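You operate a simulated robot arm through the tools that you are given. There is no shell and no other tool. Be economical: measure what you need, move in short steps, check, and stop when the job is done.

You are at the controls of a simulated two-armed robot. One attempt, no reset.

JOB
Wipe up the spill on the dressing table top with the green cloth and put it back.

It is judged by the outcome, as a careful person would: the job done as asked, and still so three seconds after it is handed in. It fails if anything else is knocked over, pushed out of place, dropped, spilled or broken. Flat cloth is picked up by pressing the open fingertips on it (5 to 10 N) and closing them slowly along it; thin cloth reads only 2 to 8 mm in the jaws.

ROBOT AND FRAMES
Two 7-joint arms with two-finger parallel grippers on one trunk, on a base that drives. Base frame: it is fixed to the floor where the robot stands at the start and does not move with it; the origin is under the middle of the robot, x ahead of it, y to its left, z up; the surface under the hand at the start is at about z = 760. Units: mm, degrees, N and s.
The left shoulder is at the start at [20, 138, 1344], the right one opposite. With the tool pointing down near the work surface each hand reaches from about 100 to 360 mm from the robot's upright axis, wherever it stands, measured 20 degrees to its own side. Payload 1.57 kg a hand.
The TCP of each hand is the grasp point between the finger pads, 30 mm short of the fingertips. In the tool frame z runs along the fingers and y along their closing line. The gripper opens to 80 mm. The fingers are 17 mm wide and 12 mm thick; the gripper's body (40 by 82 mm) begins 80 mm behind the TCP.
Orientation is that of the tool frame in the base frame, as [roll, pitch, yaw] about the fixed x, y, z axes, in that order (R = Rz(yaw) Ry(pitch) Rx(roll)). With the fingers straight down and closing along the base's y, the tool's x points along the base's -x, its y along +y and its z along -z.

CONTROLS
- The arms move only by the tool step_arm. It takes "left_steps", "right_steps" or both (then of equal length, played together; a hand with none holds still); each is a list of rows, each a list of 3 entries, a list of its own where there are three numbers: the shift along the tool's x, y, z in mm, then the turn, a rotation vector about the tool's x, y, z in degrees, then the opening, from 0 (shut) to 1 (fully open). In form: [[[x, y, z], [rx, ry, rz], hand], ...]. A call has 1 to 20 rows; each row is the pose to reach, as a shift and turn from the pose commanded when the call began, along the tool's axes at that moment. Rows are played at 5 a second. More than 50 mm and 8.6 degrees between two rows, or a gripper value outside its range, and nothing of the call is played. Where a pose cannot be reached the arm comes as near as it can. A force on the tool above 40 N (or 10 N above the force at the start of the call, whichever is more), or a blocked arm, ends the call early, and 0.2 s more pass. Each finger travels about 45 mm/s and halts on what it meets, pressing with about 33 N; the grip force reading is that of the motor and also rises with nothing between the fingers. The clock runs only during rows and for 0.2 s after the last one: add rows that repeat a pose to give the fingers time. The reply holds the time, the measured pose of the TCP, the force on the tool along the base axes, the opening and the grip force, in the units named above and with some noise, with the torque about the TCP (base axes, N m) and any sound that the robot's microphone picked up.
- Cameras (640 x 400 px; columns grow to the right, rows downward): "scene" is now at [173.8, -3.6, 1201.1]; the picture's right is [-0.07, -1.00, 0.00], its down [-0.81, 0.05, -0.59] and it looks along [0.59, -0.04, -0.81] (base axes); focal length 262 px, centre (320, 200). "left" rides on the left gripper at [72, 7, -122] in its tool frame; the picture's right is [-0.09, 1.00, 0.00], its down [-0.84, -0.08, -0.54] and it looks along [-0.54, -0.05, 0.84] (tool axes); focal length 238 px, centre (320, 200). "right" rides on the right gripper at [72, -6, -122] in its tool frame; the picture's right is [0.09, 1.00, 0.00], its down [-0.84, 0.08, -0.54] and it looks along [-0.54, 0.05, 0.84] (tool axes); focal length 238 px, centre (320, 200). There is no depth. A picture from a camera that has moved, and an enlarged one, comes with that camera's place and axes in the base frame and with its lens.
- get_image(camera): a new picture of that camera. The clock stands still meanwhile.
- slide_trunk(by): slides the trunk up (or, below 0, down) by that many mm; the arms and the scene camera ride with it, the base frame stays. It gives what a move gives, with no picture.
- base_move(legs): drives the robot by 1 to 6 legs, each [ahead, left, turn to the left] in mm, mm and degrees, along the robot's own axes; the way and the turn of a leg run together, so that a leg with both is an arc; at most 1500 mm and 180 degrees a leg. The arms and the cameras ride along, it lands a little off, and it stops where it bumps. It gives what a move gives.
- pan_tilt(pan, tilt): turns the head with the scene camera to pan (to the left, within 60 degrees either way) and tilt (down, from -29 to 69), counted from straight ahead of the robot. It gives what a move gives.
- enlarge(camera, box): a new picture of the part [left, top, right, bottom] of that camera's present view, enlarged. The clock stands still meanwhile.
- job_done(): hands the job in; it is judged then, once.

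Go step by step. Nothing tells you exact positions but the pictures and the camera data: compare them with the known pose of the tool, close in by small moves and look again before you grip or let go. The budget is 120 turns and 88 pictures, counting those below and the enlarged ones. Unless the task says otherwise, let go and move clear before handing in, and close with one line.

The tools are called after ">>>" by a JSON object that holds its "fn" and its "kwargs". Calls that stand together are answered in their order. step_arm: Moves the arms, as the interface text tells. Its arguments: {"type":"object","properties":{"left_steps":{"type":"array","items":{"type":"array"}},"right_steps":{"type":"array","items":{"type":"array"}}},"required":[]} The other tools are called the same way: slide_trunk (by) slides the trunk up or down; base_move (legs) drives the base; pan_tilt (pan, tilt) turns the head that bears the scene camera; get_image (camera) takes a picture; enlarge (camera, box) takes an enlarged picture of a part of a camera's view; job_done () hands the job in.

At the start:

```text
time_s: 0.0
left_position: [223.5, 91.1, 967.8]
left_orientation: [-180.0, 0.0, 179.9]
left_ft_force: [-0.6, 0.0, 0.1]
left_moment: [-0.01, 0.01, -0.03]
left_grip_width: 80.1
left_gripper_force: 0.0
right_position: [266.5, -128.1, 1008.5]
right_orientation: [179.9, 0.1, 180.0]
right_ft_force: [0.7, 0.2, 0.1]
right_moment: [0.0, 0.0, 0.0]
right_grip_width: 80.2
right_gripper_force: 0.0
trunk travel left (down, up): [-719.0, 521.0]
robot x, y, heading: [-2.2, 1.1, -0.2]
head pan, tilt: [-3.7, 54.0]
```

scene: 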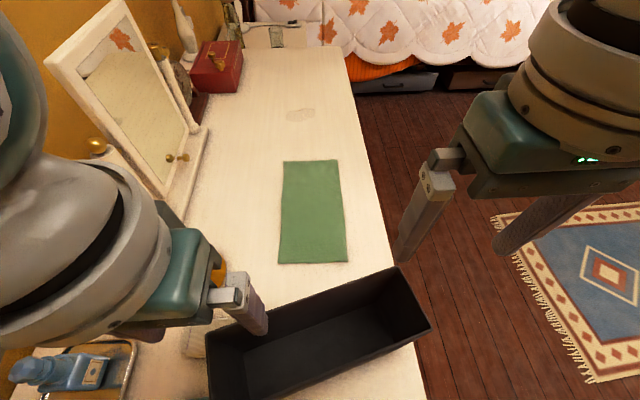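
right: 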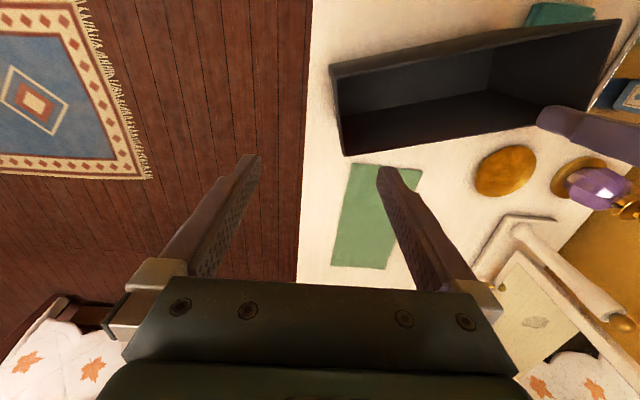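
left: 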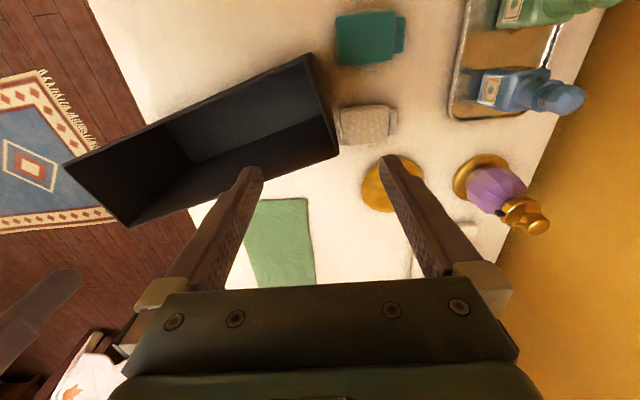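

I see the green cloth flat at about x 360–610, y −65–55, and a faint spill near (790, 10), beyond the reach from here. I'll look around to see where the robot stands relative to the table.

>>> {"fn": "pan_tilt", "kwargs": {"pan": -30, "tilt": 69}}

>>> {"fn": "get_image", "kwargs": {"camera": "scene"}}

>>> {"fn": "pan_tilt", "kwargs": {"pan": -50, "tilt": 35}}

>>> {"fn": "get_image", "kwargs": {"camera": "scene"}}

```text
time_s: 0.9
left_position: [223.8, 92.2, 967.6]
left_orientation: [180.0, 0.1, 180.0]
left_ft_force: [-0.1, 0.1, 0.3]
left_moment: [0.01, 0.01, -0.01]
left_grip_width: 80.0
left_gripper_force: 0.0
right_position: [265.0, -128.7, 1010.5]
right_orientation: [-180.0, 0.0, -180.0]
right_ft_force: [-0.6, 0.1, -0.4]
right_moment: [0.02, 0.0, 0.01]
right_grip_width: 80.0
right_gripper_force: 0.0
trunk travel left (down, up): [-719.0, 521.0]
robot x, y, heading: [1.4, -0.8, -0.2]
head pan, tilt: [-30.0, 68.8]
```

```text
84 pictures are left
camera scene: at [149.3, -26.7, 1184.4], right [-0.5, -0.87, 0.0], down [-0.81, 0.47, -0.36], along [0.31, -0.18, -0.93], focal length 262 px, centre (320, 200)
```

scene: 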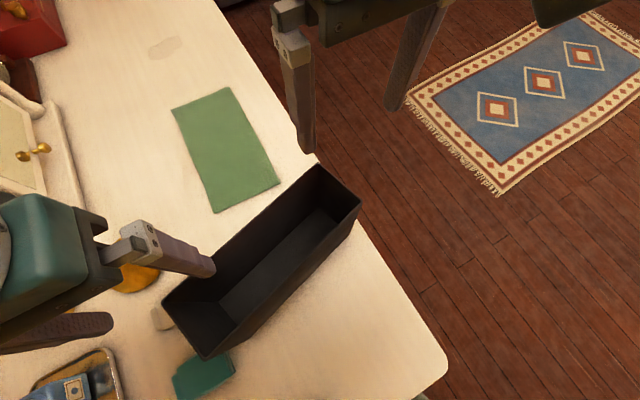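

```text
time_s: 1.9
left_position: [224.1, 91.0, 967.5]
left_orientation: [-179.9, -0.1, -180.0]
left_ft_force: [-0.1, 0.1, 0.5]
left_moment: [0.02, 0.02, -0.02]
left_grip_width: 80.0
left_gripper_force: 0.0
right_position: [267.5, -128.9, 1010.3]
right_orientation: [179.9, 0.1, -179.9]
right_ft_force: [0.3, 0.4, 0.0]
right_moment: [0.01, 0.01, -0.02]
right_grip_width: 79.9
right_gripper_force: 0.0
trunk travel left (down, up): [-719.0, 521.0]
robot x, y, heading: [1.1, -0.4, 0.1]
head pan, tilt: [-50.0, 35.0]
```

```text
83 pictures are left
camera scene: at [157.5, -66.2, 1228.0], right [-0.77, -0.64, 0.0], down [-0.37, 0.44, -0.82], along [0.53, -0.63, -0.57], focal length 262 px, centre (320, 200)
```

scene: 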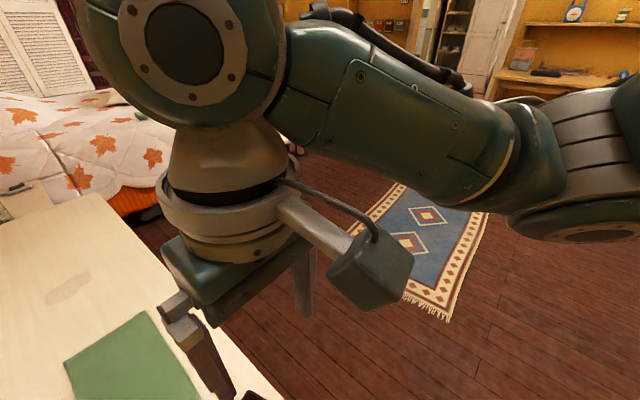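

The table runs from about x −10 to over 1000 with its right edge at y ≈ −155, and there is free floor on its right side. I'll raise the trunk, back off and go round to stand at the right side facing it.

>>> {"fn": "slide_trunk", "kwargs": {"by": 80}}

>>> {"fn": "base_move", "kwargs": {"legs": [[-300, 0, 0], [0, -620, 0]]}}

>>> {"fn": "pan_tilt", "kwargs": {"pan": 20, "tilt": 35}}

>>> {"fn": "get_image", "kwargs": {"camera": "scene"}}

```text
time_s: 3.1
left_position: [224.6, 91.3, 1048.5]
left_orientation: [179.9, 0.1, 179.9]
left_ft_force: [-0.1, -0.4, 0.3]
left_moment: [0.01, 0.01, -0.01]
left_grip_width: 79.8
left_gripper_force: 0.1
right_position: [267.1, -129.0, 1088.8]
right_orientation: [180.0, 0.0, -180.0]
right_ft_force: [0.2, 0.3, 0.2]
right_moment: [-0.02, -0.03, -0.01]
right_grip_width: 80.0
right_gripper_force: 0.1
trunk travel left (down, up): [-799.0, 441.0]
robot x, y, heading: [-0.0, -1.4, 0.2]
head pan, tilt: [-50.0, 35.0]
```

```text
time_s: 8.2
left_position: [-77.5, -535.5, 1047.3]
left_orientation: [180.0, 0.0, 179.6]
left_ft_force: [0.4, 0.0, -0.6]
left_moment: [0.0, -0.01, 0.0]
left_grip_width: 80.1
left_gripper_force: 0.0
right_position: [-38.1, -754.6, 1089.9]
right_orientation: [-180.0, 0.0, 179.6]
right_ft_force: [-0.2, -0.5, 0.0]
right_moment: [0.01, 0.03, -0.02]
right_grip_width: 80.1
right_gripper_force: 0.1
trunk travel left (down, up): [-799.0, 441.0]
robot x, y, heading: [-306.8, -627.5, -0.5]
head pan, tilt: [-50.0, 35.0]
```

```text
time_s: 9.6
left_position: [-78.0, -535.0, 1048.0]
left_orientation: [-179.9, 0.0, 179.7]
left_ft_force: [1.4, 0.0, -1.4]
left_moment: [-0.01, -0.03, -0.01]
left_grip_width: 79.9
left_gripper_force: 0.1
right_position: [-36.9, -755.4, 1089.2]
right_orientation: [-180.0, 0.0, 179.6]
right_ft_force: [0.0, 0.2, 0.2]
right_moment: [-0.02, 0.01, 0.01]
right_grip_width: 80.1
right_gripper_force: 0.0
trunk travel left (down, up): [-799.0, 441.0]
robot x, y, heading: [-300.2, -630.3, -0.6]
head pan, tilt: [20.0, 35.0]
```

```text
82 pictures are left
camera scene: at [-118.4, -595.3, 1308.1], right [0.34, -0.94, 0.0], down [-0.54, -0.19, -0.82], along [0.77, 0.27, -0.57], focal length 262 px, centre (320, 200)
```

scene: 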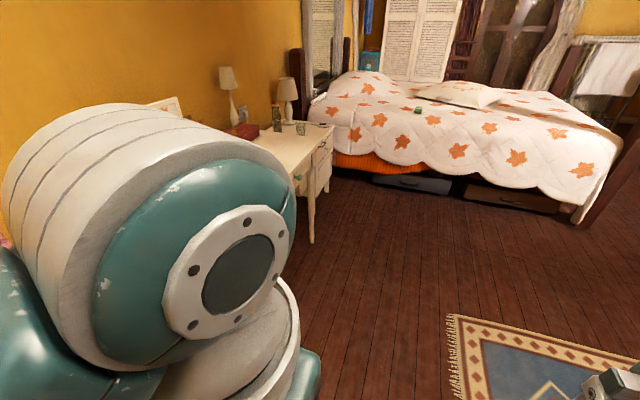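

The way along the table's front is clear. I'll drive forward, turn left to face the table and look.

>>> {"fn": "base_move", "kwargs": {"legs": [[820, 0, 0], [0, 0, 90]]}}

>>> {"fn": "pan_tilt", "kwargs": {"pan": 0, "tilt": 50}}

>>> {"fn": "get_image", "kwargs": {"camera": "scene"}}

```text
time_s: 17.9
left_position: [428.4, -404.6, 1046.2]
left_orientation: [-179.9, 0.1, -89.9]
left_ft_force: [0.6, 0.9, 0.1]
left_moment: [-0.01, -0.01, -0.01]
left_grip_width: 80.0
left_gripper_force: 0.0
right_position: [648.4, -362.2, 1088.9]
right_orientation: [180.0, 0.0, -89.8]
right_ft_force: [-0.3, 0.2, 0.6]
right_moment: [0.01, -0.03, -0.02]
right_grip_width: 79.8
right_gripper_force: 0.0
trunk travel left (down, up): [-799.0, 441.0]
robot x, y, heading: [518.6, -627.9, 90.1]
head pan, tilt: [20.0, 35.0]
```

```text
time_s: 18.7
left_position: [429.5, -405.3, 1047.2]
left_orientation: [180.0, 0.0, -89.8]
left_ft_force: [-0.7, 0.6, 0.1]
left_moment: [-0.02, 0.0, -0.03]
left_grip_width: 79.9
left_gripper_force: 0.0
right_position: [647.3, -362.0, 1090.6]
right_orientation: [180.0, 0.0, -89.8]
right_ft_force: [-0.7, 0.8, 0.4]
right_moment: [-0.02, 0.0, 0.01]
right_grip_width: 79.9
right_gripper_force: 0.0
trunk travel left (down, up): [-799.0, 441.0]
robot x, y, heading: [516.1, -627.8, 90.4]
head pan, tilt: [0.0, 50.0]
```

```text
81 pictures are left
camera scene: at [520.9, -450.0, 1286.4], right [1.0, 0.0, 0.0], down [0.0, -0.77, -0.64], along [0.0, 0.64, -0.77], focal length 262 px, centre (320, 200)
```

scene: 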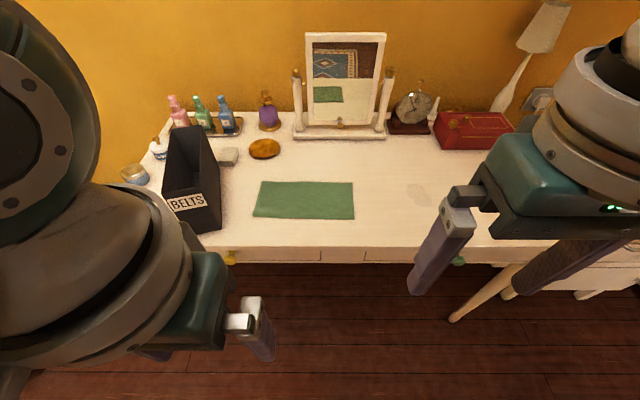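

The view is clear: cloth x 358–605, y −72–55; spill centred about (788, 10), roughly 75 mm across. I'll drive up to the table's kneehole so the right hand is near the cloth's right end.

>>> {"fn": "base_move", "kwargs": {"legs": [[330, -20, 0]]}}

>>> {"fn": "slide_trunk", "kwargs": {"by": -80}}

>>> {"fn": "get_image", "kwargs": {"camera": "scene"}}

>>> {"fn": "get_image", "kwargs": {"camera": "right"}}

```text
time_s: 20.9
left_position: [448.2, -74.5, 1046.7]
left_orientation: [179.9, 0.0, -89.7]
left_ft_force: [-0.1, 0.6, 0.9]
left_moment: [-0.01, -0.04, 0.0]
left_grip_width: 79.9
left_gripper_force: 0.0
right_position: [666.4, -31.5, 1088.7]
right_orientation: [-179.9, 0.0, -89.8]
right_ft_force: [-0.1, 0.0, 0.3]
right_moment: [0.03, -0.02, -0.03]
right_grip_width: 79.9
right_gripper_force: 0.0
trunk travel left (down, up): [-799.0, 441.0]
robot x, y, heading: [536.2, -298.7, 90.5]
head pan, tilt: [0.0, 50.0]
```

```text
time_s: 22.1
left_position: [448.2, -73.8, 966.5]
left_orientation: [180.0, 0.0, -89.8]
left_ft_force: [-0.1, -0.1, -0.4]
left_moment: [0.0, 0.02, -0.02]
left_grip_width: 80.0
left_gripper_force: 0.1
right_position: [667.6, -30.9, 1009.6]
right_orientation: [-180.0, -0.1, -89.8]
right_ft_force: [0.4, -0.4, 0.1]
right_moment: [-0.01, -0.02, 0.0]
right_grip_width: 80.1
right_gripper_force: 0.1
trunk travel left (down, up): [-719.0, 521.0]
robot x, y, heading: [539.4, -296.4, 90.0]
head pan, tilt: [0.0, 50.0]
```

```text
80 pictures are left
camera scene: at [540.0, -119.2, 1206.4], right [1.0, 0.0, 0.0], down [0.0, -0.77, -0.64], along [0.0, 0.64, -0.77], focal length 262 px, centre (320, 200)
```

scene: 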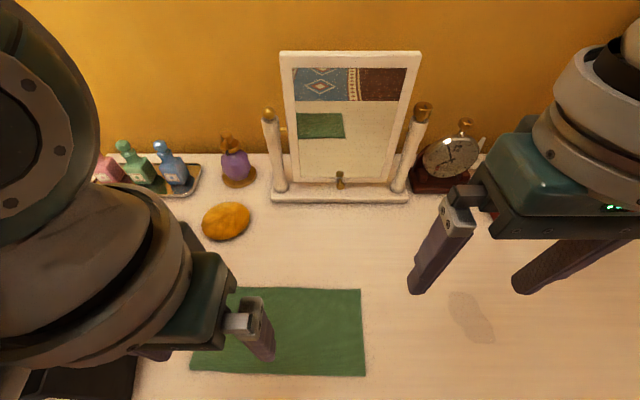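

```text
79 pictures are left
camera right: at [673.6, -103.1, 1131.8], right [-1.0, -0.1, 0.0], down [-0.08, 0.84, 0.54], along [-0.05, 0.54, -0.84], focal length 238 px, centre (320, 200)
```

right: 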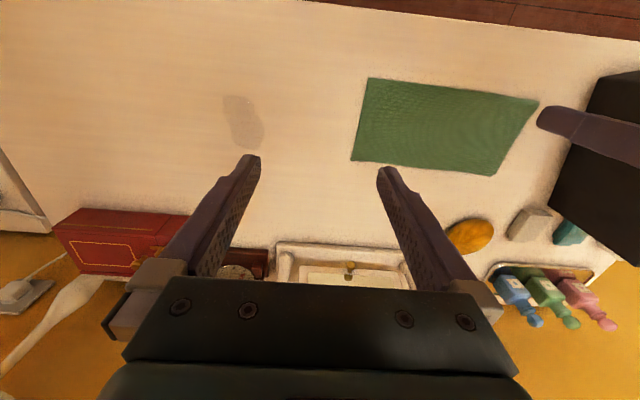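

The spill spans about x 762–806, y −34–50. I'll shift the left hand out of the way and bring the right hand over the cloth's right end, half open.

>>> {"fn": "step_arm", "kwargs": {"left_steps": [[[0, 20, -30], [0, 0, 0], 1], [[0, 40, -60], [0, 0, 0], 1], [[0, 60, -60], [0, 0, 0], 1], [[0, 60, -60], [0, 0, 0], 1], [[0, 60, -60], [0, 0, 0], 1], [[0, 60, -60], [0, 0, 0], 1], [[0, 60, -60], [0, 0, 0], 1]], "right_steps": [[[0, 0, 0], [0, 0, 0], 0.6], [[-6, 30, 0], [0, 0, 0], 0.6], [[-12, 60, 20], [0, 0, 0], 0.6], [[-18, 90, 60], [0, 0, 0], 0.6], [[-23, 102, 100], [0, 0, 0], 0.6], [[-23, 102, 140], [0, 0, 0], 0.6], [[-23, 102, 170], [0, 0, 0], 0.6]]}}

>>> {"fn": "get_image", "kwargs": {"camera": "right"}}

>>> {"fn": "get_image", "kwargs": {"camera": "scene"}}

```text
refused: row 4 steps farther than a row can; nothing moved
```

```text
78 pictures are left
camera right: at [673.6, -103.1, 1131.8], right [-1.0, -0.1, 0.0], down [-0.08, 0.84, 0.54], along [-0.05, 0.54, -0.84], focal length 238 px, centre (320, 200)
```

right: 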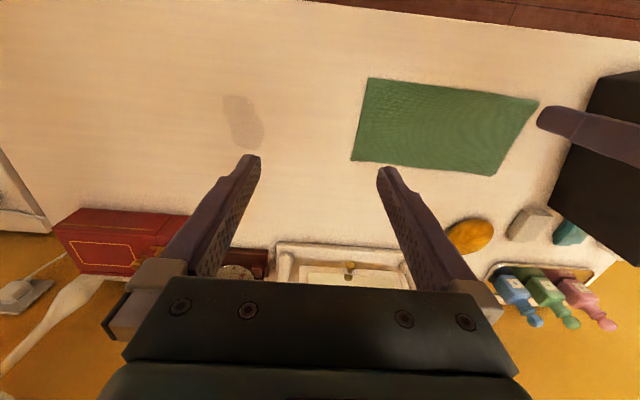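

```text
77 pictures are left
camera scene: at [540.0, -119.2, 1206.4], right [1.0, 0.0, 0.0], down [0.0, -0.77, -0.64], along [0.0, 0.64, -0.77], focal length 262 px, centre (320, 200)
```

scene: 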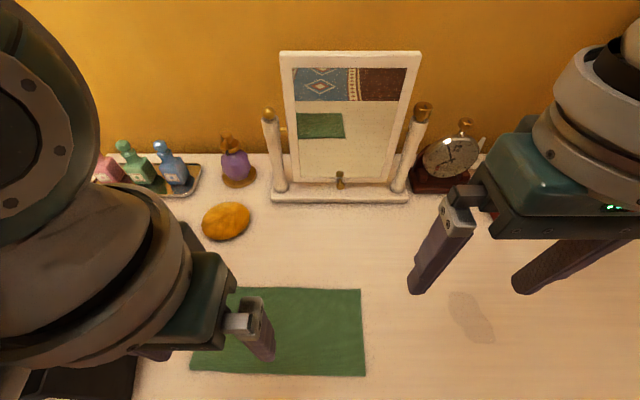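

The call was refused for a too-long row; the scene is unchanged. Same move in smaller rows.

>>> {"fn": "step_arm", "kwargs": {"left_steps": [[[0, 20, -30], [0, 0, 0], 1], [[0, 40, -60], [0, 0, 0], 1], [[0, 60, -60], [0, 0, 0], 1], [[0, 60, -60], [0, 0, 0], 1], [[0, 60, -60], [0, 0, 0], 1], [[0, 60, -60], [0, 0, 0], 1], [[0, 60, -60], [0, 0, 0], 1], [[0, 60, -60], [0, 0, 0], 1]], "right_steps": [[[0, 0, 0], [0, 0, 0], 0.6], [[-6, 30, 0], [0, 0, 0], 0.6], [[-12, 60, 20], [0, 0, 0], 0.6], [[-18, 85, 50], [0, 0, 0], 0.6], [[-23, 102, 85], [0, 0, 0], 0.6], [[-23, 102, 120], [0, 0, 0], 0.6], [[-23, 102, 150], [0, 0, 0], 0.6], [[-23, 102, 170], [0, 0, 0], 0.6]]}}

>>> {"fn": "get_image", "kwargs": {"camera": "right"}}

>>> {"fn": "get_image", "kwargs": {"camera": "scene"}}

```text
time_s: 22.6
left_position: [371.6, -81.1, 978.2]
left_orientation: [171.4, -0.4, -91.7]
left_ft_force: [0.2, 0.3, 0.2]
left_moment: [0.02, 0.05, 0.0]
left_grip_width: 80.0
left_gripper_force: 0.1
left hand out of reach, approached as far as the arm can: row 1, 2
right_position: [651.6, -27.8, 1008.6]
right_orientation: [-179.9, 0.0, -89.7]
right_ft_force: [0.0, -0.1, 0.1]
right_moment: [0.0, 0.0, 0.0]
right_grip_width: 48.0
right_gripper_force: 0.2
trunk travel left (down, up): [-719.0, 521.0]
robot x, y, heading: [541.8, -296.6, 90.2]
head pan, tilt: [0.0, 50.0]
stopped in row 2 (left hand): the arm was blocked; the commanded pose is now the measured one
```

```text
76 pictures are left
camera right: at [657.4, -100.3, 1131.6], right [-1.0, -0.1, 0.0], down [-0.08, 0.84, 0.54], along [-0.05, 0.54, -0.84], focal length 238 px, centre (320, 200)
```

right: 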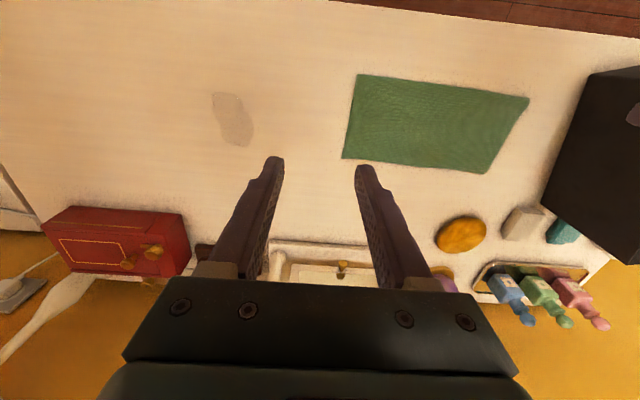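

```text
75 pictures are left
camera scene: at [540.0, -119.4, 1206.4], right [1.0, 0.0, 0.0], down [0.0, -0.77, -0.64], along [0.0, 0.64, -0.77], focal length 262 px, centre (320, 200)
```

scene: 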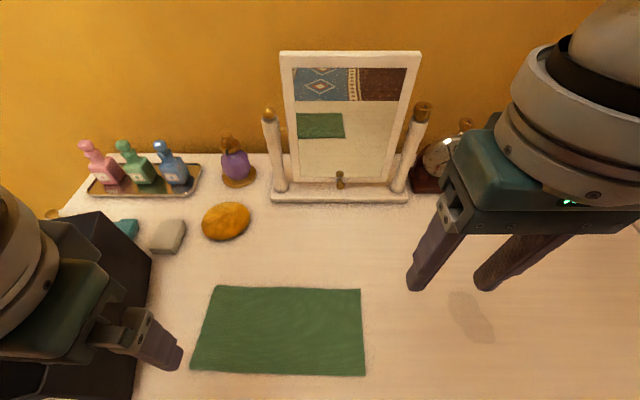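

The left hand stopped at its limit but is now clear of the cloth, without touching anything. Now just the right hand goes on over the cloth.

>>> {"fn": "step_arm", "kwargs": {"right_steps": [[[-6, 30, 10], [0, 0, 0], 0.6], [[-12, 60, 40], [0, 0, 0], 0.6], [[-20, 87, 70], [0, 0, 0], 0.6], [[-20, 87, 105], [0, 0, 0], 0.6], [[-20, 87, 140], [0, 0, 0], 0.6], [[-20, 87, 168], [0, 0, 0], 0.6]]}}

>>> {"fn": "get_image", "kwargs": {"camera": "right"}}

>>> {"fn": "get_image", "kwargs": {"camera": "scene"}}

```text
time_s: 24.0
left_position: [372.0, -80.0, 978.9]
left_orientation: [171.4, -0.4, -91.8]
left_ft_force: [-0.1, -0.2, 0.0]
left_moment: [-0.02, 0.03, -0.01]
left_grip_width: 80.1
left_gripper_force: 0.2
right_position: [563.7, -8.3, 841.4]
right_orientation: [179.9, 0.1, -89.8]
right_ft_force: [0.6, -0.5, 0.5]
right_moment: [-0.01, -0.01, 0.02]
right_grip_width: 48.0
right_gripper_force: 0.0
trunk travel left (down, up): [-719.0, 521.0]
robot x, y, heading: [537.3, -295.2, 90.3]
head pan, tilt: [0.0, 50.0]
```

```text
74 pictures are left
camera right: at [570.1, -80.0, 963.2], right [-1.0, -0.1, 0.0], down [-0.08, 0.84, 0.54], along [-0.05, 0.54, -0.84], focal length 238 px, centre (320, 200)
```

right: 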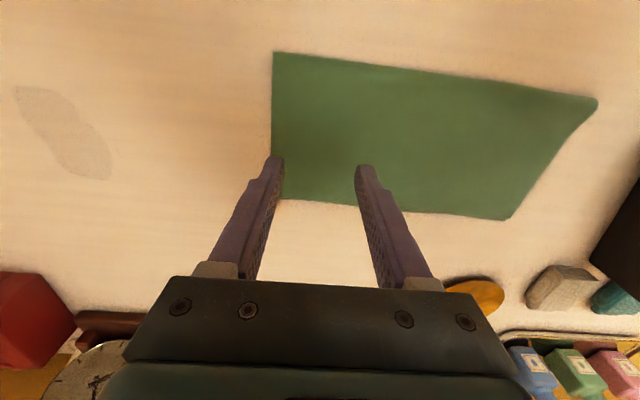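

```text
73 pictures are left
camera scene: at [539.8, -119.3, 1206.4], right [1.0, 0.0, 0.0], down [0.0, -0.77, -0.64], along [0.0, 0.64, -0.77], focal length 262 px, centre (320, 200)
```

scene: 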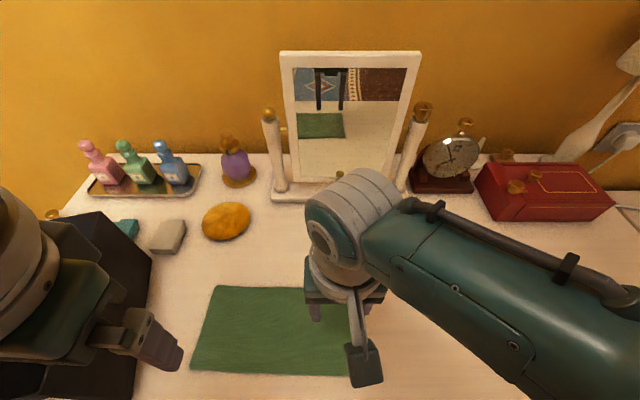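

The fingers are over the cloth's right end. I'll shift 10 mm inward and lower to just above contact.

>>> {"fn": "step_arm", "kwargs": {"right_steps": [[[0, 10, 20], [0, 0, 0], 0.6], [[0, 10, 38], [0, 0, 0], 0.6], [[0, 10, 46], [0, 0, 0], 0.6], [[0, 10, 49], [0, 0, 0], 0.6], [[0, 10, 49], [0, 0, 0], 0.6]]}}

```text
time_s: 25.2
left_position: [373.1, -80.6, 978.7]
left_orientation: [171.4, -0.4, -91.8]
left_ft_force: [0.2, 0.3, 0.4]
left_moment: [-0.01, -0.01, 0.0]
left_grip_width: 80.0
left_gripper_force: 0.1
right_position: [574.2, -15.0, 793.3]
right_orientation: [-178.7, -0.3, -90.6]
right_ft_force: [0.9, 0.6, 1.2]
right_moment: [0.02, 0.02, 0.02]
right_grip_width: 48.1
right_gripper_force: 0.1
right hand out of reach, approached as far as the arm can: row 3, 4, 5
trunk travel left (down, up): [-719.0, 521.0]
robot x, y, heading: [538.8, -294.9, 90.2]
head pan, tilt: [0.0, 50.0]
```

The hand is at its sideways reach limit here. I'll raise, shift the base left about 80 mm so the grip spot lies on the right hand's own side, and come down again.

>>> {"fn": "slide_trunk", "kwargs": {"by": 80}}

>>> {"fn": "base_move", "kwargs": {"legs": [[0, 80, 0]]}}

>>> {"fn": "get_image", "kwargs": {"camera": "scene"}}

>>> {"fn": "get_image", "kwargs": {"camera": "left"}}

```text
time_s: 26.4
left_position: [371.2, -79.1, 1058.7]
left_orientation: [171.4, -0.4, -91.7]
left_ft_force: [0.1, -1.0, 0.3]
left_moment: [-0.01, -0.03, 0.01]
left_grip_width: 80.3
left_gripper_force: 0.1
right_position: [573.6, -15.2, 873.8]
right_orientation: [-178.9, -0.4, -90.5]
right_ft_force: [0.3, 0.8, 0.6]
right_moment: [-0.04, 0.0, -0.02]
right_grip_width: 47.9
right_gripper_force: 0.0
trunk travel left (down, up): [-799.0, 441.0]
robot x, y, heading: [540.5, -297.9, 90.1]
head pan, tilt: [0.0, 50.0]
```

```text
time_s: 27.4
left_position: [292.3, -81.0, 1058.4]
left_orientation: [171.4, -0.4, -91.8]
left_ft_force: [-0.3, -0.5, -0.9]
left_moment: [0.01, 0.02, 0.04]
left_grip_width: 79.9
left_gripper_force: 0.1
right_position: [492.4, -14.7, 874.6]
right_orientation: [-178.8, -0.3, -90.4]
right_ft_force: [0.3, -0.8, -0.7]
right_moment: [-0.01, 0.0, 0.0]
right_grip_width: 47.9
right_gripper_force: 0.0
trunk travel left (down, up): [-799.0, 441.0]
robot x, y, heading: [457.6, -299.2, 90.6]
head pan, tilt: [0.0, 50.0]
```

```text
72 pictures are left
camera scene: at [441.6, -110.4, 1308.3], right [0.98, 0.21, 0.0], down [0.12, -0.56, -0.82], along [-0.17, 0.8, -0.57], focal length 262 px, centre (320, 200)
```

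scene: 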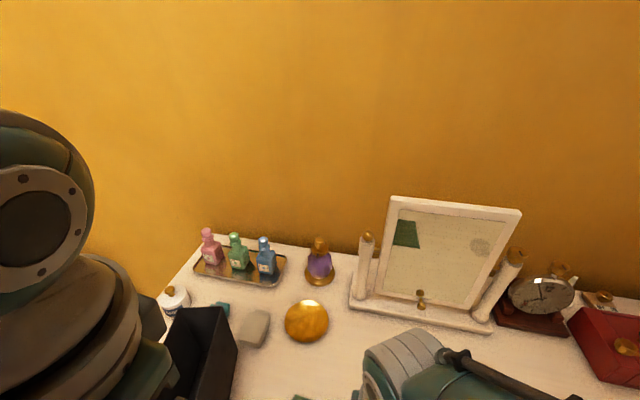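

```text
71 pictures are left
camera left: at [302.7, -151.5, 1180.9], right [-0.98, 0.12, 0.15], down [0.18, 0.84, 0.52], along [-0.06, 0.54, -0.84], focal length 238 px, centre (320, 200)
```

left: 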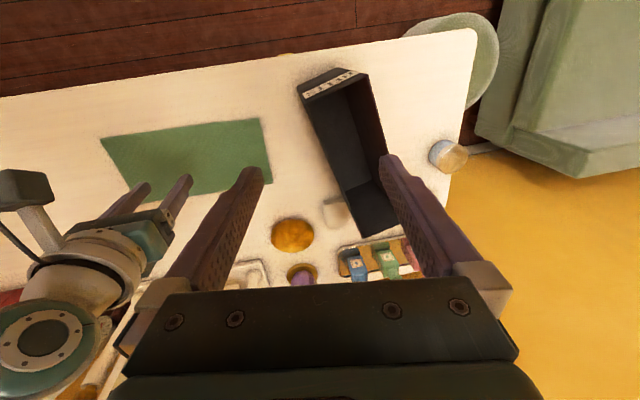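

The base is in place (robot x ≈ 458). The head seems to have shifted, so I'll reset it, move the right hand over the grip spot at x ≈ 560 and slide the trunk back down.

>>> {"fn": "step_arm", "kwargs": {"right_steps": [[[-2, -22, 0], [-1.2, 0, 0], 0.6], [[-4, -44, 0], [-1.2, 0, 0], 0.6], [[-6, -66, 0], [-1.2, 0, 0], 0.6], [[-6, -66, 0], [-1.2, 0, 0], 0.6]]}}

>>> {"fn": "slide_trunk", "kwargs": {"by": -60}}

>>> {"fn": "pan_tilt", "kwargs": {"pan": 0, "tilt": 55}}

>>> {"fn": "get_image", "kwargs": {"camera": "right"}}

>>> {"fn": "get_image", "kwargs": {"camera": "scene"}}

```text
time_s: 28.4
left_position: [291.8, -80.7, 1058.5]
left_orientation: [171.4, -0.3, -91.8]
left_ft_force: [0.2, 0.5, -0.4]
left_moment: [0.0, -0.02, -0.01]
left_grip_width: 79.9
left_gripper_force: 0.0
right_position: [554.4, 0.6, 861.6]
right_orientation: [179.8, -0.3, -90.5]
right_ft_force: [0.3, -0.1, 0.8]
right_moment: [0.0, 0.01, 0.01]
right_grip_width: 47.9
right_gripper_force: 0.0
right hand out of reach, approached as far as the arm can: row 1, 2, 3, 4
trunk travel left (down, up): [-799.0, 441.0]
robot x, y, heading: [457.5, -301.8, 90.2]
head pan, tilt: [0.0, 50.0]
```

```text
time_s: 29.4
left_position: [291.4, -81.0, 998.9]
left_orientation: [171.2, -0.4, -91.8]
left_ft_force: [-0.5, -0.4, -0.6]
left_moment: [0.05, 0.0, 0.0]
left_grip_width: 80.0
left_gripper_force: 0.0
right_position: [555.9, 0.1, 800.6]
right_orientation: [179.9, -0.4, -90.5]
right_ft_force: [0.0, -0.4, -0.1]
right_moment: [-0.01, 0.0, 0.0]
right_grip_width: 48.0
right_gripper_force: 0.0
trunk travel left (down, up): [-739.0, 501.0]
robot x, y, heading: [459.1, -296.4, 90.3]
head pan, tilt: [0.0, 50.0]
```

```text
time_s: 30.1
left_position: [291.8, -80.0, 998.9]
left_orientation: [171.4, -0.4, -91.9]
left_ft_force: [0.4, -0.8, -0.2]
left_moment: [-0.01, 0.01, -0.01]
left_grip_width: 79.9
left_gripper_force: 0.0
right_position: [554.6, -0.4, 800.4]
right_orientation: [179.8, -0.3, -90.4]
right_ft_force: [0.2, -0.3, 0.1]
right_moment: [-0.01, 0.01, 0.01]
right_grip_width: 48.1
right_gripper_force: 0.1
trunk travel left (down, up): [-739.0, 501.0]
robot x, y, heading: [459.0, -296.7, 90.1]
head pan, tilt: [0.0, 55.0]
```

```text
70 pictures are left
camera right: at [560.9, -71.6, 923.9], right [-1.0, -0.08, 0.0], down [-0.07, 0.84, 0.54], along [-0.05, 0.54, -0.84], focal length 238 px, centre (320, 200)
```

right: 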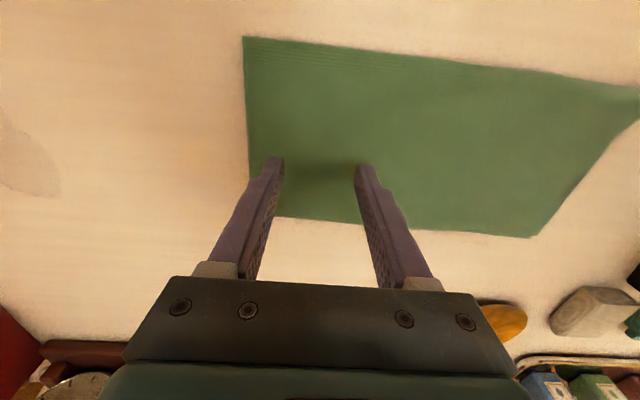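

```text
69 pictures are left
camera scene: at [460.0, -124.4, 1219.9], right [1.0, 0.0, 0.0], down [0.0, -0.82, -0.57], along [0.0, 0.57, -0.82], focal length 262 px, centre (320, 200)
```

scene: 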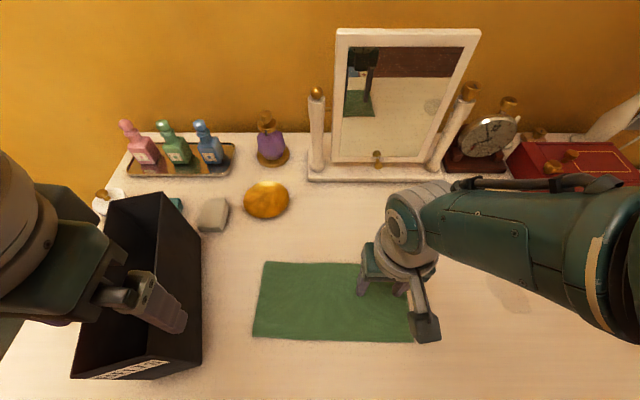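

The fingertips are about 10 mm above the cloth near (555, 0). I'll ease down with the arm until contact.

>>> {"fn": "step_arm", "kwargs": {"right_steps": [[[8, 0, 0], [0, 0, 0], 0.6], [[8, 0, 5], [0, 0, 0], 0.6], [[8, 0, 9], [0, 0, 0], 0.6], [[8, 0, 9], [0, 0, 0], 0.6]]}}

```text
time_s: 31.1
left_position: [292.2, -80.6, 999.1]
left_orientation: [171.3, -0.3, -91.8]
left_ft_force: [1.5, -0.3, -0.4]
left_moment: [-0.01, -0.01, 0.02]
left_grip_width: 79.9
left_gripper_force: 0.0
right_position: [554.1, -9.3, 792.8]
right_orientation: [179.9, -0.3, -90.5]
right_ft_force: [-0.5, -0.1, 1.3]
right_moment: [-0.04, -0.04, 0.03]
right_grip_width: 47.9
right_gripper_force: 0.0
right hand out of reach, approached as far as the arm can: row 1
trunk travel left (down, up): [-739.0, 501.0]
robot x, y, heading: [460.2, -297.2, 90.2]
head pan, tilt: [0.0, 55.0]
```

>>> {"fn": "step_arm", "kwargs": {"right_steps": [[[0, 0, 1], [0, 0, 0], 0.6], [[0, 0, 2], [0, 0, 0], 0.6], [[0, 0, 2], [0, 0, 0], 0.6]]}}

```text
time_s: 31.9
left_position: [291.6, -79.6, 997.7]
left_orientation: [171.4, -0.4, -91.8]
left_ft_force: [-0.4, 0.4, -0.5]
left_moment: [-0.05, 0.02, -0.01]
left_grip_width: 80.1
left_gripper_force: 0.1
right_position: [554.6, -8.5, 792.8]
right_orientation: [179.9, -0.3, -90.6]
right_ft_force: [0.1, -0.6, 4.9]
right_moment: [0.05, -0.09, -0.01]
right_grip_width: 48.0
right_gripper_force: 0.1
trunk travel left (down, up): [-739.0, 501.0]
robot x, y, heading: [455.2, -297.2, 90.2]
head pan, tilt: [0.0, 55.0]
```

Contact with about 5 N. I'll press 1 mm more and close slowly along the cloth.

>>> {"fn": "step_arm", "kwargs": {"right_steps": [[[0, 0, 1], [0, 0, 0], 0.6], [[0, 0, 1], [0, 0, 0], 0.55], [[0, 0, 1], [0, 0, 0], 0.5], [[0, 0, 1], [0, 0, 0], 0.45], [[0, 0, 1], [0, 0, 0], 0.4], [[0, 0, 1], [0, 0, 0], 0.35], [[0, 0, 1], [0, 0, 0], 0.3], [[0, 0, 1], [0, 0, 0], 0.25], [[0, 0, 1], [0, 0, 0], 0.2], [[0, 0, 1], [0, 0, 0], 0.15], [[0, 0, 1], [0, 0, 0], 0.1], [[0, 0, 1], [0, 0, 0], 0.05], [[0, 0, 1], [0, 0, 0], 0], [[0, 0, 1], [0, 0, 0], 0], [[0, 0, 1], [0, 0, 0], 0]]}}

>>> {"fn": "get_image", "kwargs": {"camera": "right"}}

>>> {"fn": "get_image", "kwargs": {"camera": "scene"}}

```text
time_s: 35.1
left_position: [292.9, -80.8, 999.4]
left_orientation: [171.3, -0.5, -91.9]
left_ft_force: [-0.3, 0.5, 0.8]
left_moment: [0.0, 0.01, 0.01]
left_grip_width: 80.1
left_gripper_force: 0.1
right_position: [554.3, -8.1, 791.4]
right_orientation: [179.9, -0.3, -90.5]
right_ft_force: [0.6, -0.4, 4.8]
right_moment: [0.01, -0.02, 0.02]
right_grip_width: 6.1
right_gripper_force: 26.1
trunk travel left (down, up): [-739.0, 501.0]
robot x, y, heading: [457.7, -298.1, 90.2]
head pan, tilt: [0.0, 55.0]
```

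```text
68 pictures are left
camera right: at [560.9, -80.1, 914.8], right [-1.0, -0.08, 0.0], down [-0.07, 0.84, 0.54], along [-0.05, 0.54, -0.84], focal length 238 px, centre (320, 200)
```

right: 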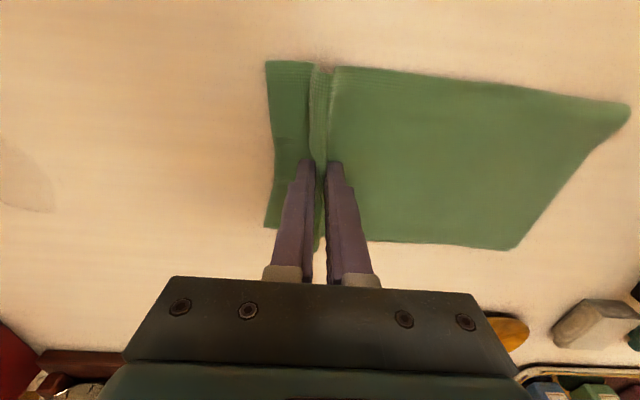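

```text
67 pictures are left
camera scene: at [460.1, -124.3, 1219.9], right [1.0, 0.0, 0.0], down [0.0, -0.82, -0.57], along [0.0, 0.57, -0.82], focal length 262 px, centre (320, 200)
```

scene: 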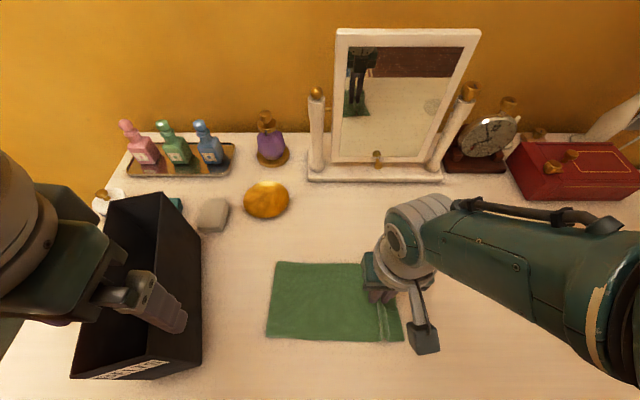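

The cloth is pinched (6 mm) with a neat fold. I'll lift 40 mm with the trunk and drive right about 225 mm to the spill, the tail trailing.

>>> {"fn": "slide_trunk", "kwargs": {"by": 40}}

>>> {"fn": "base_move", "kwargs": {"legs": [[0, -225, 0]]}}

>>> {"fn": "get_image", "kwargs": {"camera": "right"}}

>>> {"fn": "get_image", "kwargs": {"camera": "scene"}}

```text
time_s: 35.9
left_position: [292.4, -80.3, 1038.2]
left_orientation: [171.2, -0.4, -91.8]
left_ft_force: [0.5, -0.4, -0.3]
left_moment: [0.0, 0.01, 0.0]
left_grip_width: 80.0
left_gripper_force: 0.0
right_position: [554.8, -9.0, 832.0]
right_orientation: [179.9, -0.4, -90.5]
right_ft_force: [-0.2, -0.2, 1.2]
right_moment: [0.05, 0.01, 0.0]
right_grip_width: 5.8
right_gripper_force: 25.5
trunk travel left (down, up): [-779.0, 461.0]
robot x, y, heading: [461.2, -300.6, 90.2]
head pan, tilt: [0.0, 55.0]
```

```text
time_s: 37.6
left_position: [516.7, -81.2, 1037.3]
left_orientation: [171.3, -0.4, -91.7]
left_ft_force: [-0.2, -0.8, -0.4]
left_moment: [-0.05, 0.0, 0.02]
left_grip_width: 79.8
left_gripper_force: 0.2
right_position: [779.8, -8.1, 830.6]
right_orientation: [179.8, -0.3, -90.5]
right_ft_force: [-0.1, -1.0, 0.0]
right_moment: [0.03, -0.03, -0.01]
right_grip_width: 5.9
right_gripper_force: 24.8
trunk travel left (down, up): [-779.0, 461.0]
robot x, y, heading: [686.0, -297.1, 90.1]
head pan, tilt: [0.0, 55.0]
```

```text
66 pictures are left
camera right: at [786.0, -79.7, 954.7], right [-1.0, -0.08, 0.0], down [-0.07, 0.84, 0.54], along [-0.05, 0.54, -0.84], focal length 238 px, centre (320, 200)
```

right: 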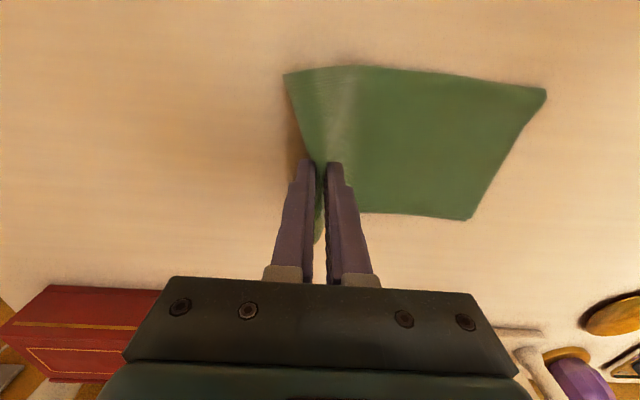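

```text
65 pictures are left
camera scene: at [685.4, -123.7, 1259.9], right [1.0, 0.0, 0.0], down [0.0, -0.82, -0.57], along [0.0, 0.57, -0.82], focal length 262 px, centre (320, 200)
```

scene: 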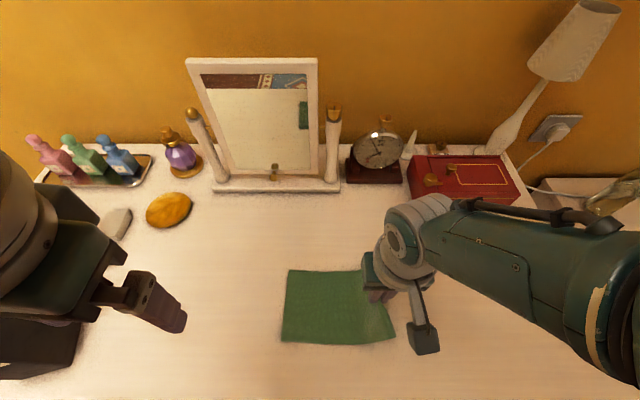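

The cloth now covers the spill area. I'll lower to contact and then wipe with a gentle press.

>>> {"fn": "slide_trunk", "kwargs": {"by": -36}}

>>> {"fn": "step_arm", "kwargs": {"right_steps": [[[0, 0, 2], [0, 0, 0], 0], [[0, 0, 4], [0, 0, 0], 0], [[0, 0, 4], [0, 0, 0], 0]]}}

```text
time_s: 38.4
left_position: [517.5, -79.7, 1003.1]
left_orientation: [171.2, -0.4, -91.7]
left_ft_force: [-0.7, 0.6, 0.6]
left_moment: [0.01, -0.01, -0.03]
left_grip_width: 79.9
left_gripper_force: 0.0
right_position: [779.3, -8.7, 796.7]
right_orientation: [179.9, -0.3, -90.6]
right_ft_force: [-0.6, 0.4, 0.7]
right_moment: [0.01, 0.01, 0.02]
right_grip_width: 6.0
right_gripper_force: 25.9
trunk travel left (down, up): [-743.0, 497.0]
robot x, y, heading: [684.6, -299.0, 89.9]
head pan, tilt: [0.0, 55.0]
```

```text
time_s: 39.2
left_position: [517.5, -80.0, 1001.7]
left_orientation: [171.2, -0.5, -91.7]
left_ft_force: [0.1, 0.4, -0.7]
left_moment: [-0.01, 0.02, 0.02]
left_grip_width: 80.1
left_gripper_force: 0.1
right_position: [781.6, -9.7, 794.2]
right_orientation: [179.8, -0.3, -90.5]
right_ft_force: [0.6, 1.0, 4.3]
right_moment: [0.03, 0.0, -0.01]
right_grip_width: 6.1
right_gripper_force: 25.7
trunk travel left (down, up): [-743.0, 497.0]
robot x, y, heading: [684.1, -296.1, 89.9]
head pan, tilt: [0.0, 55.0]
```

Contact at about 4 N. Now back-and-forth strokes over the spill.

>>> {"fn": "step_arm", "kwargs": {"right_steps": [[[20, 0, 1], [0, 0, 0], 0], [[30, 12, 1], [0, 0, 0], 0], [[10, 14, 1], [0, 0, 0], 0], [[-10, 14, 1], [0, 0, 0], 0], [[-30, 14, 1], [0, 0, 0], 0], [[-45, 14, 1], [0, 0, 0], 0], [[-45, 4, 1], [0, 0, 0], 0], [[-30, 4, 1], [0, 0, 0], 0], [[-10, 4, 1], [0, 0, 0], 0], [[10, 4, 1], [0, 0, 0], 0], [[30, 4, 1], [0, 0, 0], 0], [[30, -6, 1], [0, 0, 0], 0], [[10, -6, 1], [0, 0, 0], 0], [[-10, -6, 1], [0, 0, 0], 0], [[-30, -6, 1], [0, 0, 0], 0], [[-45, -6, 1], [0, 0, 0], 0], [[-30, -15, 1], [0, 0, 0], 0], [[-10, -15, 1], [0, 0, 0], 0], [[10, -15, 1], [0, 0, 0], 0], [[30, -15, 1], [0, 0, 0], 0]]}}

>>> {"fn": "get_image", "kwargs": {"camera": "right"}}

>>> {"fn": "get_image", "kwargs": {"camera": "scene"}}

```text
time_s: 39.7
left_position: [518.0, -79.4, 1002.1]
left_orientation: [171.2, -0.3, -91.8]
left_ft_force: [0.3, 0.3, 0.4]
left_moment: [0.01, -0.01, -0.01]
left_grip_width: 80.0
left_gripper_force: 0.1
right_position: [781.4, -10.9, 792.7]
right_orientation: [-180.0, 1.0, -90.1]
right_ft_force: [3.0, -0.8, 34.9]
right_moment: [-0.11, -0.21, 0.0]
right_grip_width: 6.3
right_gripper_force: 25.9
right hand out of reach, approached as far as the arm can: row 1, 2
trunk travel left (down, up): [-743.0, 497.0]
robot x, y, heading: [684.9, -297.7, 90.3]
head pan, tilt: [0.0, 55.0]
stopped in row 2 (right hand): the force on the tool passed its limit at 56 N (the readings are from after the stop); the commanded pose is now the measured one
```

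```text
64 pictures are left
camera right: at [786.1, -85.4, 914.2], right [-1.0, -0.09, 0.0], down [-0.07, 0.83, 0.56], along [-0.05, 0.55, -0.83], focal length 238 px, centre (320, 200)
```

right: 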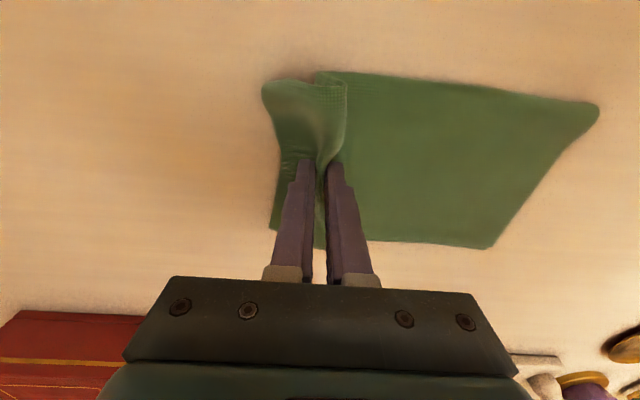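

```text
63 pictures are left
camera scene: at [686.6, -122.6, 1224.7], right [1.0, 0.0, 0.0], down [0.0, -0.82, -0.57], along [0.0, 0.57, -0.82], focal length 262 px, centre (320, 200)
```

scene: 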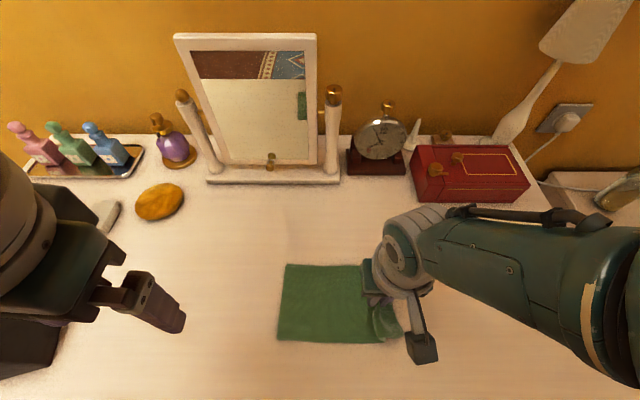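

The arm hit a joint limit near the body and pressed too hard; nothing else was disturbed. I'll lift with the trunk, shift the base left 30 mm and re-approach with a more extended arm.

>>> {"fn": "slide_trunk", "kwargs": {"by": 60}}

>>> {"fn": "base_move", "kwargs": {"legs": [[0, 35, 0]]}}

>>> {"fn": "step_arm", "kwargs": {"right_steps": [[[0, -15, 5], [0, -1, 0], 0], [[0, -30, 15], [0, -1, 0], 0], [[0, -35, 30], [0, -1, 0], 0], [[0, -35, 45], [0, -1, 0], 0], [[0, -35, 45], [0, -1, 0], 0]]}}

>>> {"fn": "get_image", "kwargs": {"camera": "right"}}

```text
time_s: 40.7
left_position: [515.7, -80.2, 1062.0]
left_orientation: [171.2, -0.4, -91.8]
left_ft_force: [-0.3, -0.7, -0.4]
left_moment: [0.02, -0.03, 0.02]
left_grip_width: 80.3
left_gripper_force: 0.0
right_position: [777.4, -15.9, 850.0]
right_orientation: [179.8, 0.5, -90.3]
right_ft_force: [0.0, -0.5, -0.4]
right_moment: [0.0, 0.01, 0.02]
right_grip_width: 6.0
right_gripper_force: 26.0
trunk travel left (down, up): [-803.0, 437.0]
robot x, y, heading: [688.3, -296.3, 90.0]
head pan, tilt: [0.0, 55.0]
```

```text
time_s: 41.5
left_position: [481.8, -79.7, 1062.2]
left_orientation: [171.2, -0.4, -91.8]
left_ft_force: [-0.2, 0.4, -0.2]
left_moment: [-0.05, 0.01, 0.02]
left_grip_width: 80.0
left_gripper_force: 0.0
right_position: [742.4, -17.3, 850.5]
right_orientation: [179.8, 0.5, -90.2]
right_ft_force: [0.2, 0.7, 0.1]
right_moment: [-0.02, 0.01, 0.0]
right_grip_width: 6.0
right_gripper_force: 26.0
trunk travel left (down, up): [-803.0, 437.0]
robot x, y, heading: [652.7, -295.8, 90.0]
head pan, tilt: [0.0, 55.0]
```

```text
time_s: 42.7
left_position: [482.5, -80.2, 1063.2]
left_orientation: [171.2, -0.3, -91.9]
left_ft_force: [0.5, 0.1, 0.0]
left_moment: [0.03, -0.01, 0.0]
left_grip_width: 80.1
left_gripper_force: 0.1
right_position: [779.9, -24.6, 832.5]
right_orientation: [180.0, 1.5, -90.3]
right_ft_force: [-0.1, 0.3, 0.2]
right_moment: [-0.02, 0.03, 0.01]
right_grip_width: 6.2
right_gripper_force: 25.8
right hand out of reach, approached as far as the arm can: row 3, 4, 5
trunk travel left (down, up): [-803.0, 437.0]
robot x, y, heading: [649.3, -296.8, 90.0]
head pan, tilt: [0.0, 55.0]
```

```text
62 pictures are left
camera right: at [786.0, -99.6, 952.6], right [-1.0, -0.09, 0.0], down [-0.07, 0.82, 0.56], along [-0.05, 0.56, -0.83], focal length 238 px, centre (320, 200)
```

right: 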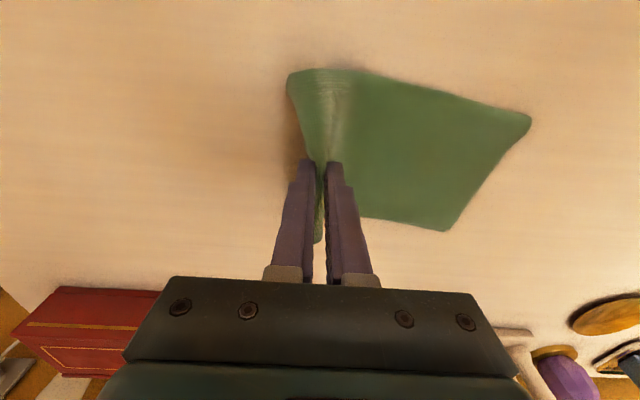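

The arm is now too stretched downward, so a lower trunk is what's needed. I'll raise the hand by 110 mm, then lower the trunk by 140.

>>> {"fn": "step_arm", "kwargs": {"right_steps": [[[0, 0, -25], [0, 0.5, 0], 0], [[0, 0, -50], [0, 1, 0], 0], [[0, 0, -80], [0, 1.5, 0], 0], [[0, 0, -110], [0, 1.5, 0], 0], [[0, 0, -110], [0, 1.5, 0], 0]]}}

>>> {"fn": "slide_trunk", "kwargs": {"by": -135}}

>>> {"fn": "get_image", "kwargs": {"camera": "scene"}}

```text
time_s: 43.9
left_position: [482.7, -79.8, 1062.8]
left_orientation: [171.3, -0.4, -91.8]
left_ft_force: [-0.3, -0.3, -0.3]
left_moment: [0.01, 0.03, 0.0]
left_grip_width: 80.0
left_gripper_force: 0.1
right_position: [764.6, 28.0, 880.6]
right_orientation: [179.9, -0.1, -90.3]
right_ft_force: [-0.5, 0.0, -0.4]
right_moment: [0.0, -0.07, 0.05]
right_grip_width: 5.8
right_gripper_force: 25.7
right hand out of reach, approached as far as the arm can: row 1, 2, 3, 4, 5
trunk travel left (down, up): [-803.0, 437.0]
robot x, y, heading: [652.5, -297.2, 90.3]
head pan, tilt: [0.0, 55.0]
```

```text
time_s: 45.0
left_position: [481.9, -79.8, 970.5]
left_orientation: [171.0, -0.4, -91.8]
left_ft_force: [-0.3, -0.5, -0.1]
left_moment: [0.01, -0.04, -0.01]
left_grip_width: 80.1
left_gripper_force: 0.0
right_position: [764.2, 30.4, 794.2]
right_orientation: [-179.9, -0.3, -90.2]
right_ft_force: [1.9, -8.3, 35.3]
right_moment: [-0.31, -0.16, 0.01]
right_grip_width: 5.6
right_gripper_force: 25.3
trunk travel left (down, up): [-712.0, 528.0]
robot x, y, heading: [651.4, -299.3, 90.2]
head pan, tilt: [0.0, 55.0]
stopped: the force on the tool passed its limit at 137 N (the readings are from after the stop); the commanded pose is now the measured one
```

```text
61 pictures are left
camera scene: at [650.9, -123.8, 1193.3], right [1.0, 0.0, 0.0], down [0.0, -0.82, -0.57], along [0.0, 0.57, -0.82], focal length 262 px, centre (320, 200)
```

scene: 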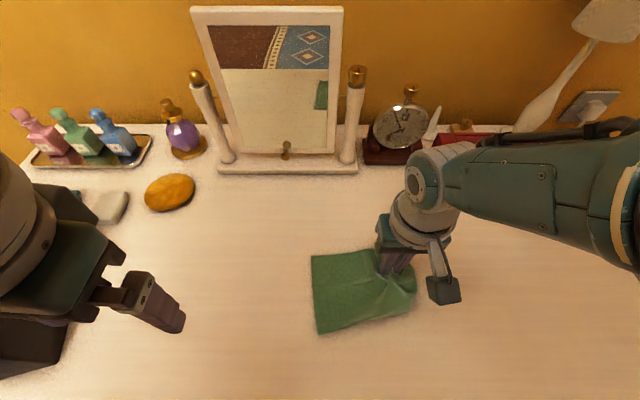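

That trunk move pressed too hard because the hand had not risen as commanded; the cloth is still held and nothing else moved. I'll lift off first and then unwind the arm one move at a time.

>>> {"fn": "slide_trunk", "kwargs": {"by": 100}}

>>> {"fn": "step_arm", "kwargs": {"right_steps": [[[0, -20, -5], [0, 0, 0], 0], [[0, -40, -15], [0, 0, 0], 0], [[0, -50, -35], [0, 0, 0], 0], [[0, -50, -60], [0, 0, 0], 0], [[0, -50, -60], [0, 0, 0], 0]]}}

```text
time_s: 46.3
left_position: [481.8, -79.3, 1072.2]
left_orientation: [171.2, -0.4, -91.9]
left_ft_force: [-0.7, 0.9, -0.2]
left_moment: [0.01, 0.01, -0.03]
left_grip_width: 80.1
left_gripper_force: 0.1
right_position: [764.4, 29.0, 894.0]
right_orientation: [179.9, -0.3, -90.4]
right_ft_force: [0.0, 0.1, 0.2]
right_moment: [-0.01, 0.01, 0.01]
right_grip_width: 5.8
right_gripper_force: 25.6
trunk travel left (down, up): [-812.0, 428.0]
robot x, y, heading: [646.9, -298.3, 90.3]
head pan, tilt: [0.0, 55.0]
```

```text
time_s: 47.5
left_position: [481.8, -81.0, 1071.7]
left_orientation: [171.2, -0.4, -91.7]
left_ft_force: [1.1, 0.0, 0.1]
left_moment: [0.01, -0.01, -0.02]
left_grip_width: 80.0
left_gripper_force: 0.2
right_position: [810.9, 63.2, 919.3]
right_orientation: [179.9, -0.3, -90.3]
right_ft_force: [-0.7, -0.1, -0.4]
right_moment: [-0.01, -0.01, 0.01]
right_grip_width: 5.9
right_gripper_force: 25.7
right hand out of reach, approached as far as the arm can: row 1, 2, 3, 4, 5
trunk travel left (down, up): [-812.0, 428.0]
robot x, y, heading: [647.3, -296.7, 90.1]
head pan, tilt: [0.0, 55.0]
```

The hand seems tied to a limit surface. I'll look at the arm's posture before testing.

>>> {"fn": "pan_tilt", "kwargs": {"pan": -45, "tilt": 25}}

>>> {"fn": "get_image", "kwargs": {"camera": "scene"}}

>>> {"fn": "get_image", "kwargs": {"camera": "left"}}

```text
time_s: 48.6
left_position: [481.2, -79.9, 1071.2]
left_orientation: [171.2, -0.4, -91.8]
left_ft_force: [-0.4, 0.1, 0.2]
left_moment: [0.0, 0.01, 0.01]
left_grip_width: 79.8
left_gripper_force: 0.1
right_position: [811.9, 62.5, 919.3]
right_orientation: [179.9, -0.4, -90.2]
right_ft_force: [0.4, 0.0, -0.2]
right_moment: [0.01, 0.03, -0.01]
right_grip_width: 5.7
right_gripper_force: 25.5
trunk travel left (down, up): [-812.0, 428.0]
robot x, y, heading: [651.5, -297.6, 90.3]
head pan, tilt: [-45.0, 25.0]
```

```text
60 pictures are left
camera scene: at [715.2, -130.6, 1337.1], right [0.71, -0.7, 0.0], down [-0.3, -0.3, -0.91], along [0.64, 0.64, -0.42], focal length 262 px, centre (320, 200)
```

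scene: 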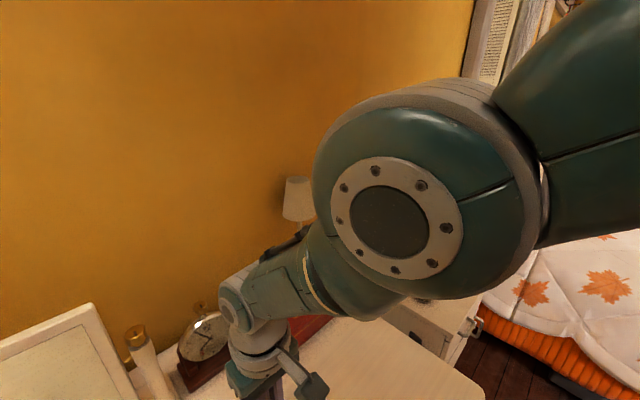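

```text
59 pictures are left
camera left: at [491.8, -151.1, 1194.1], right [-0.98, 0.12, 0.15], down [0.19, 0.84, 0.52], along [-0.06, 0.54, -0.84], focal length 238 px, centre (320, 200)
```

left: 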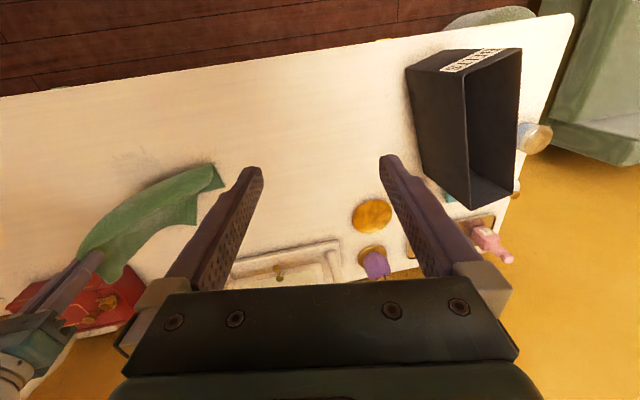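

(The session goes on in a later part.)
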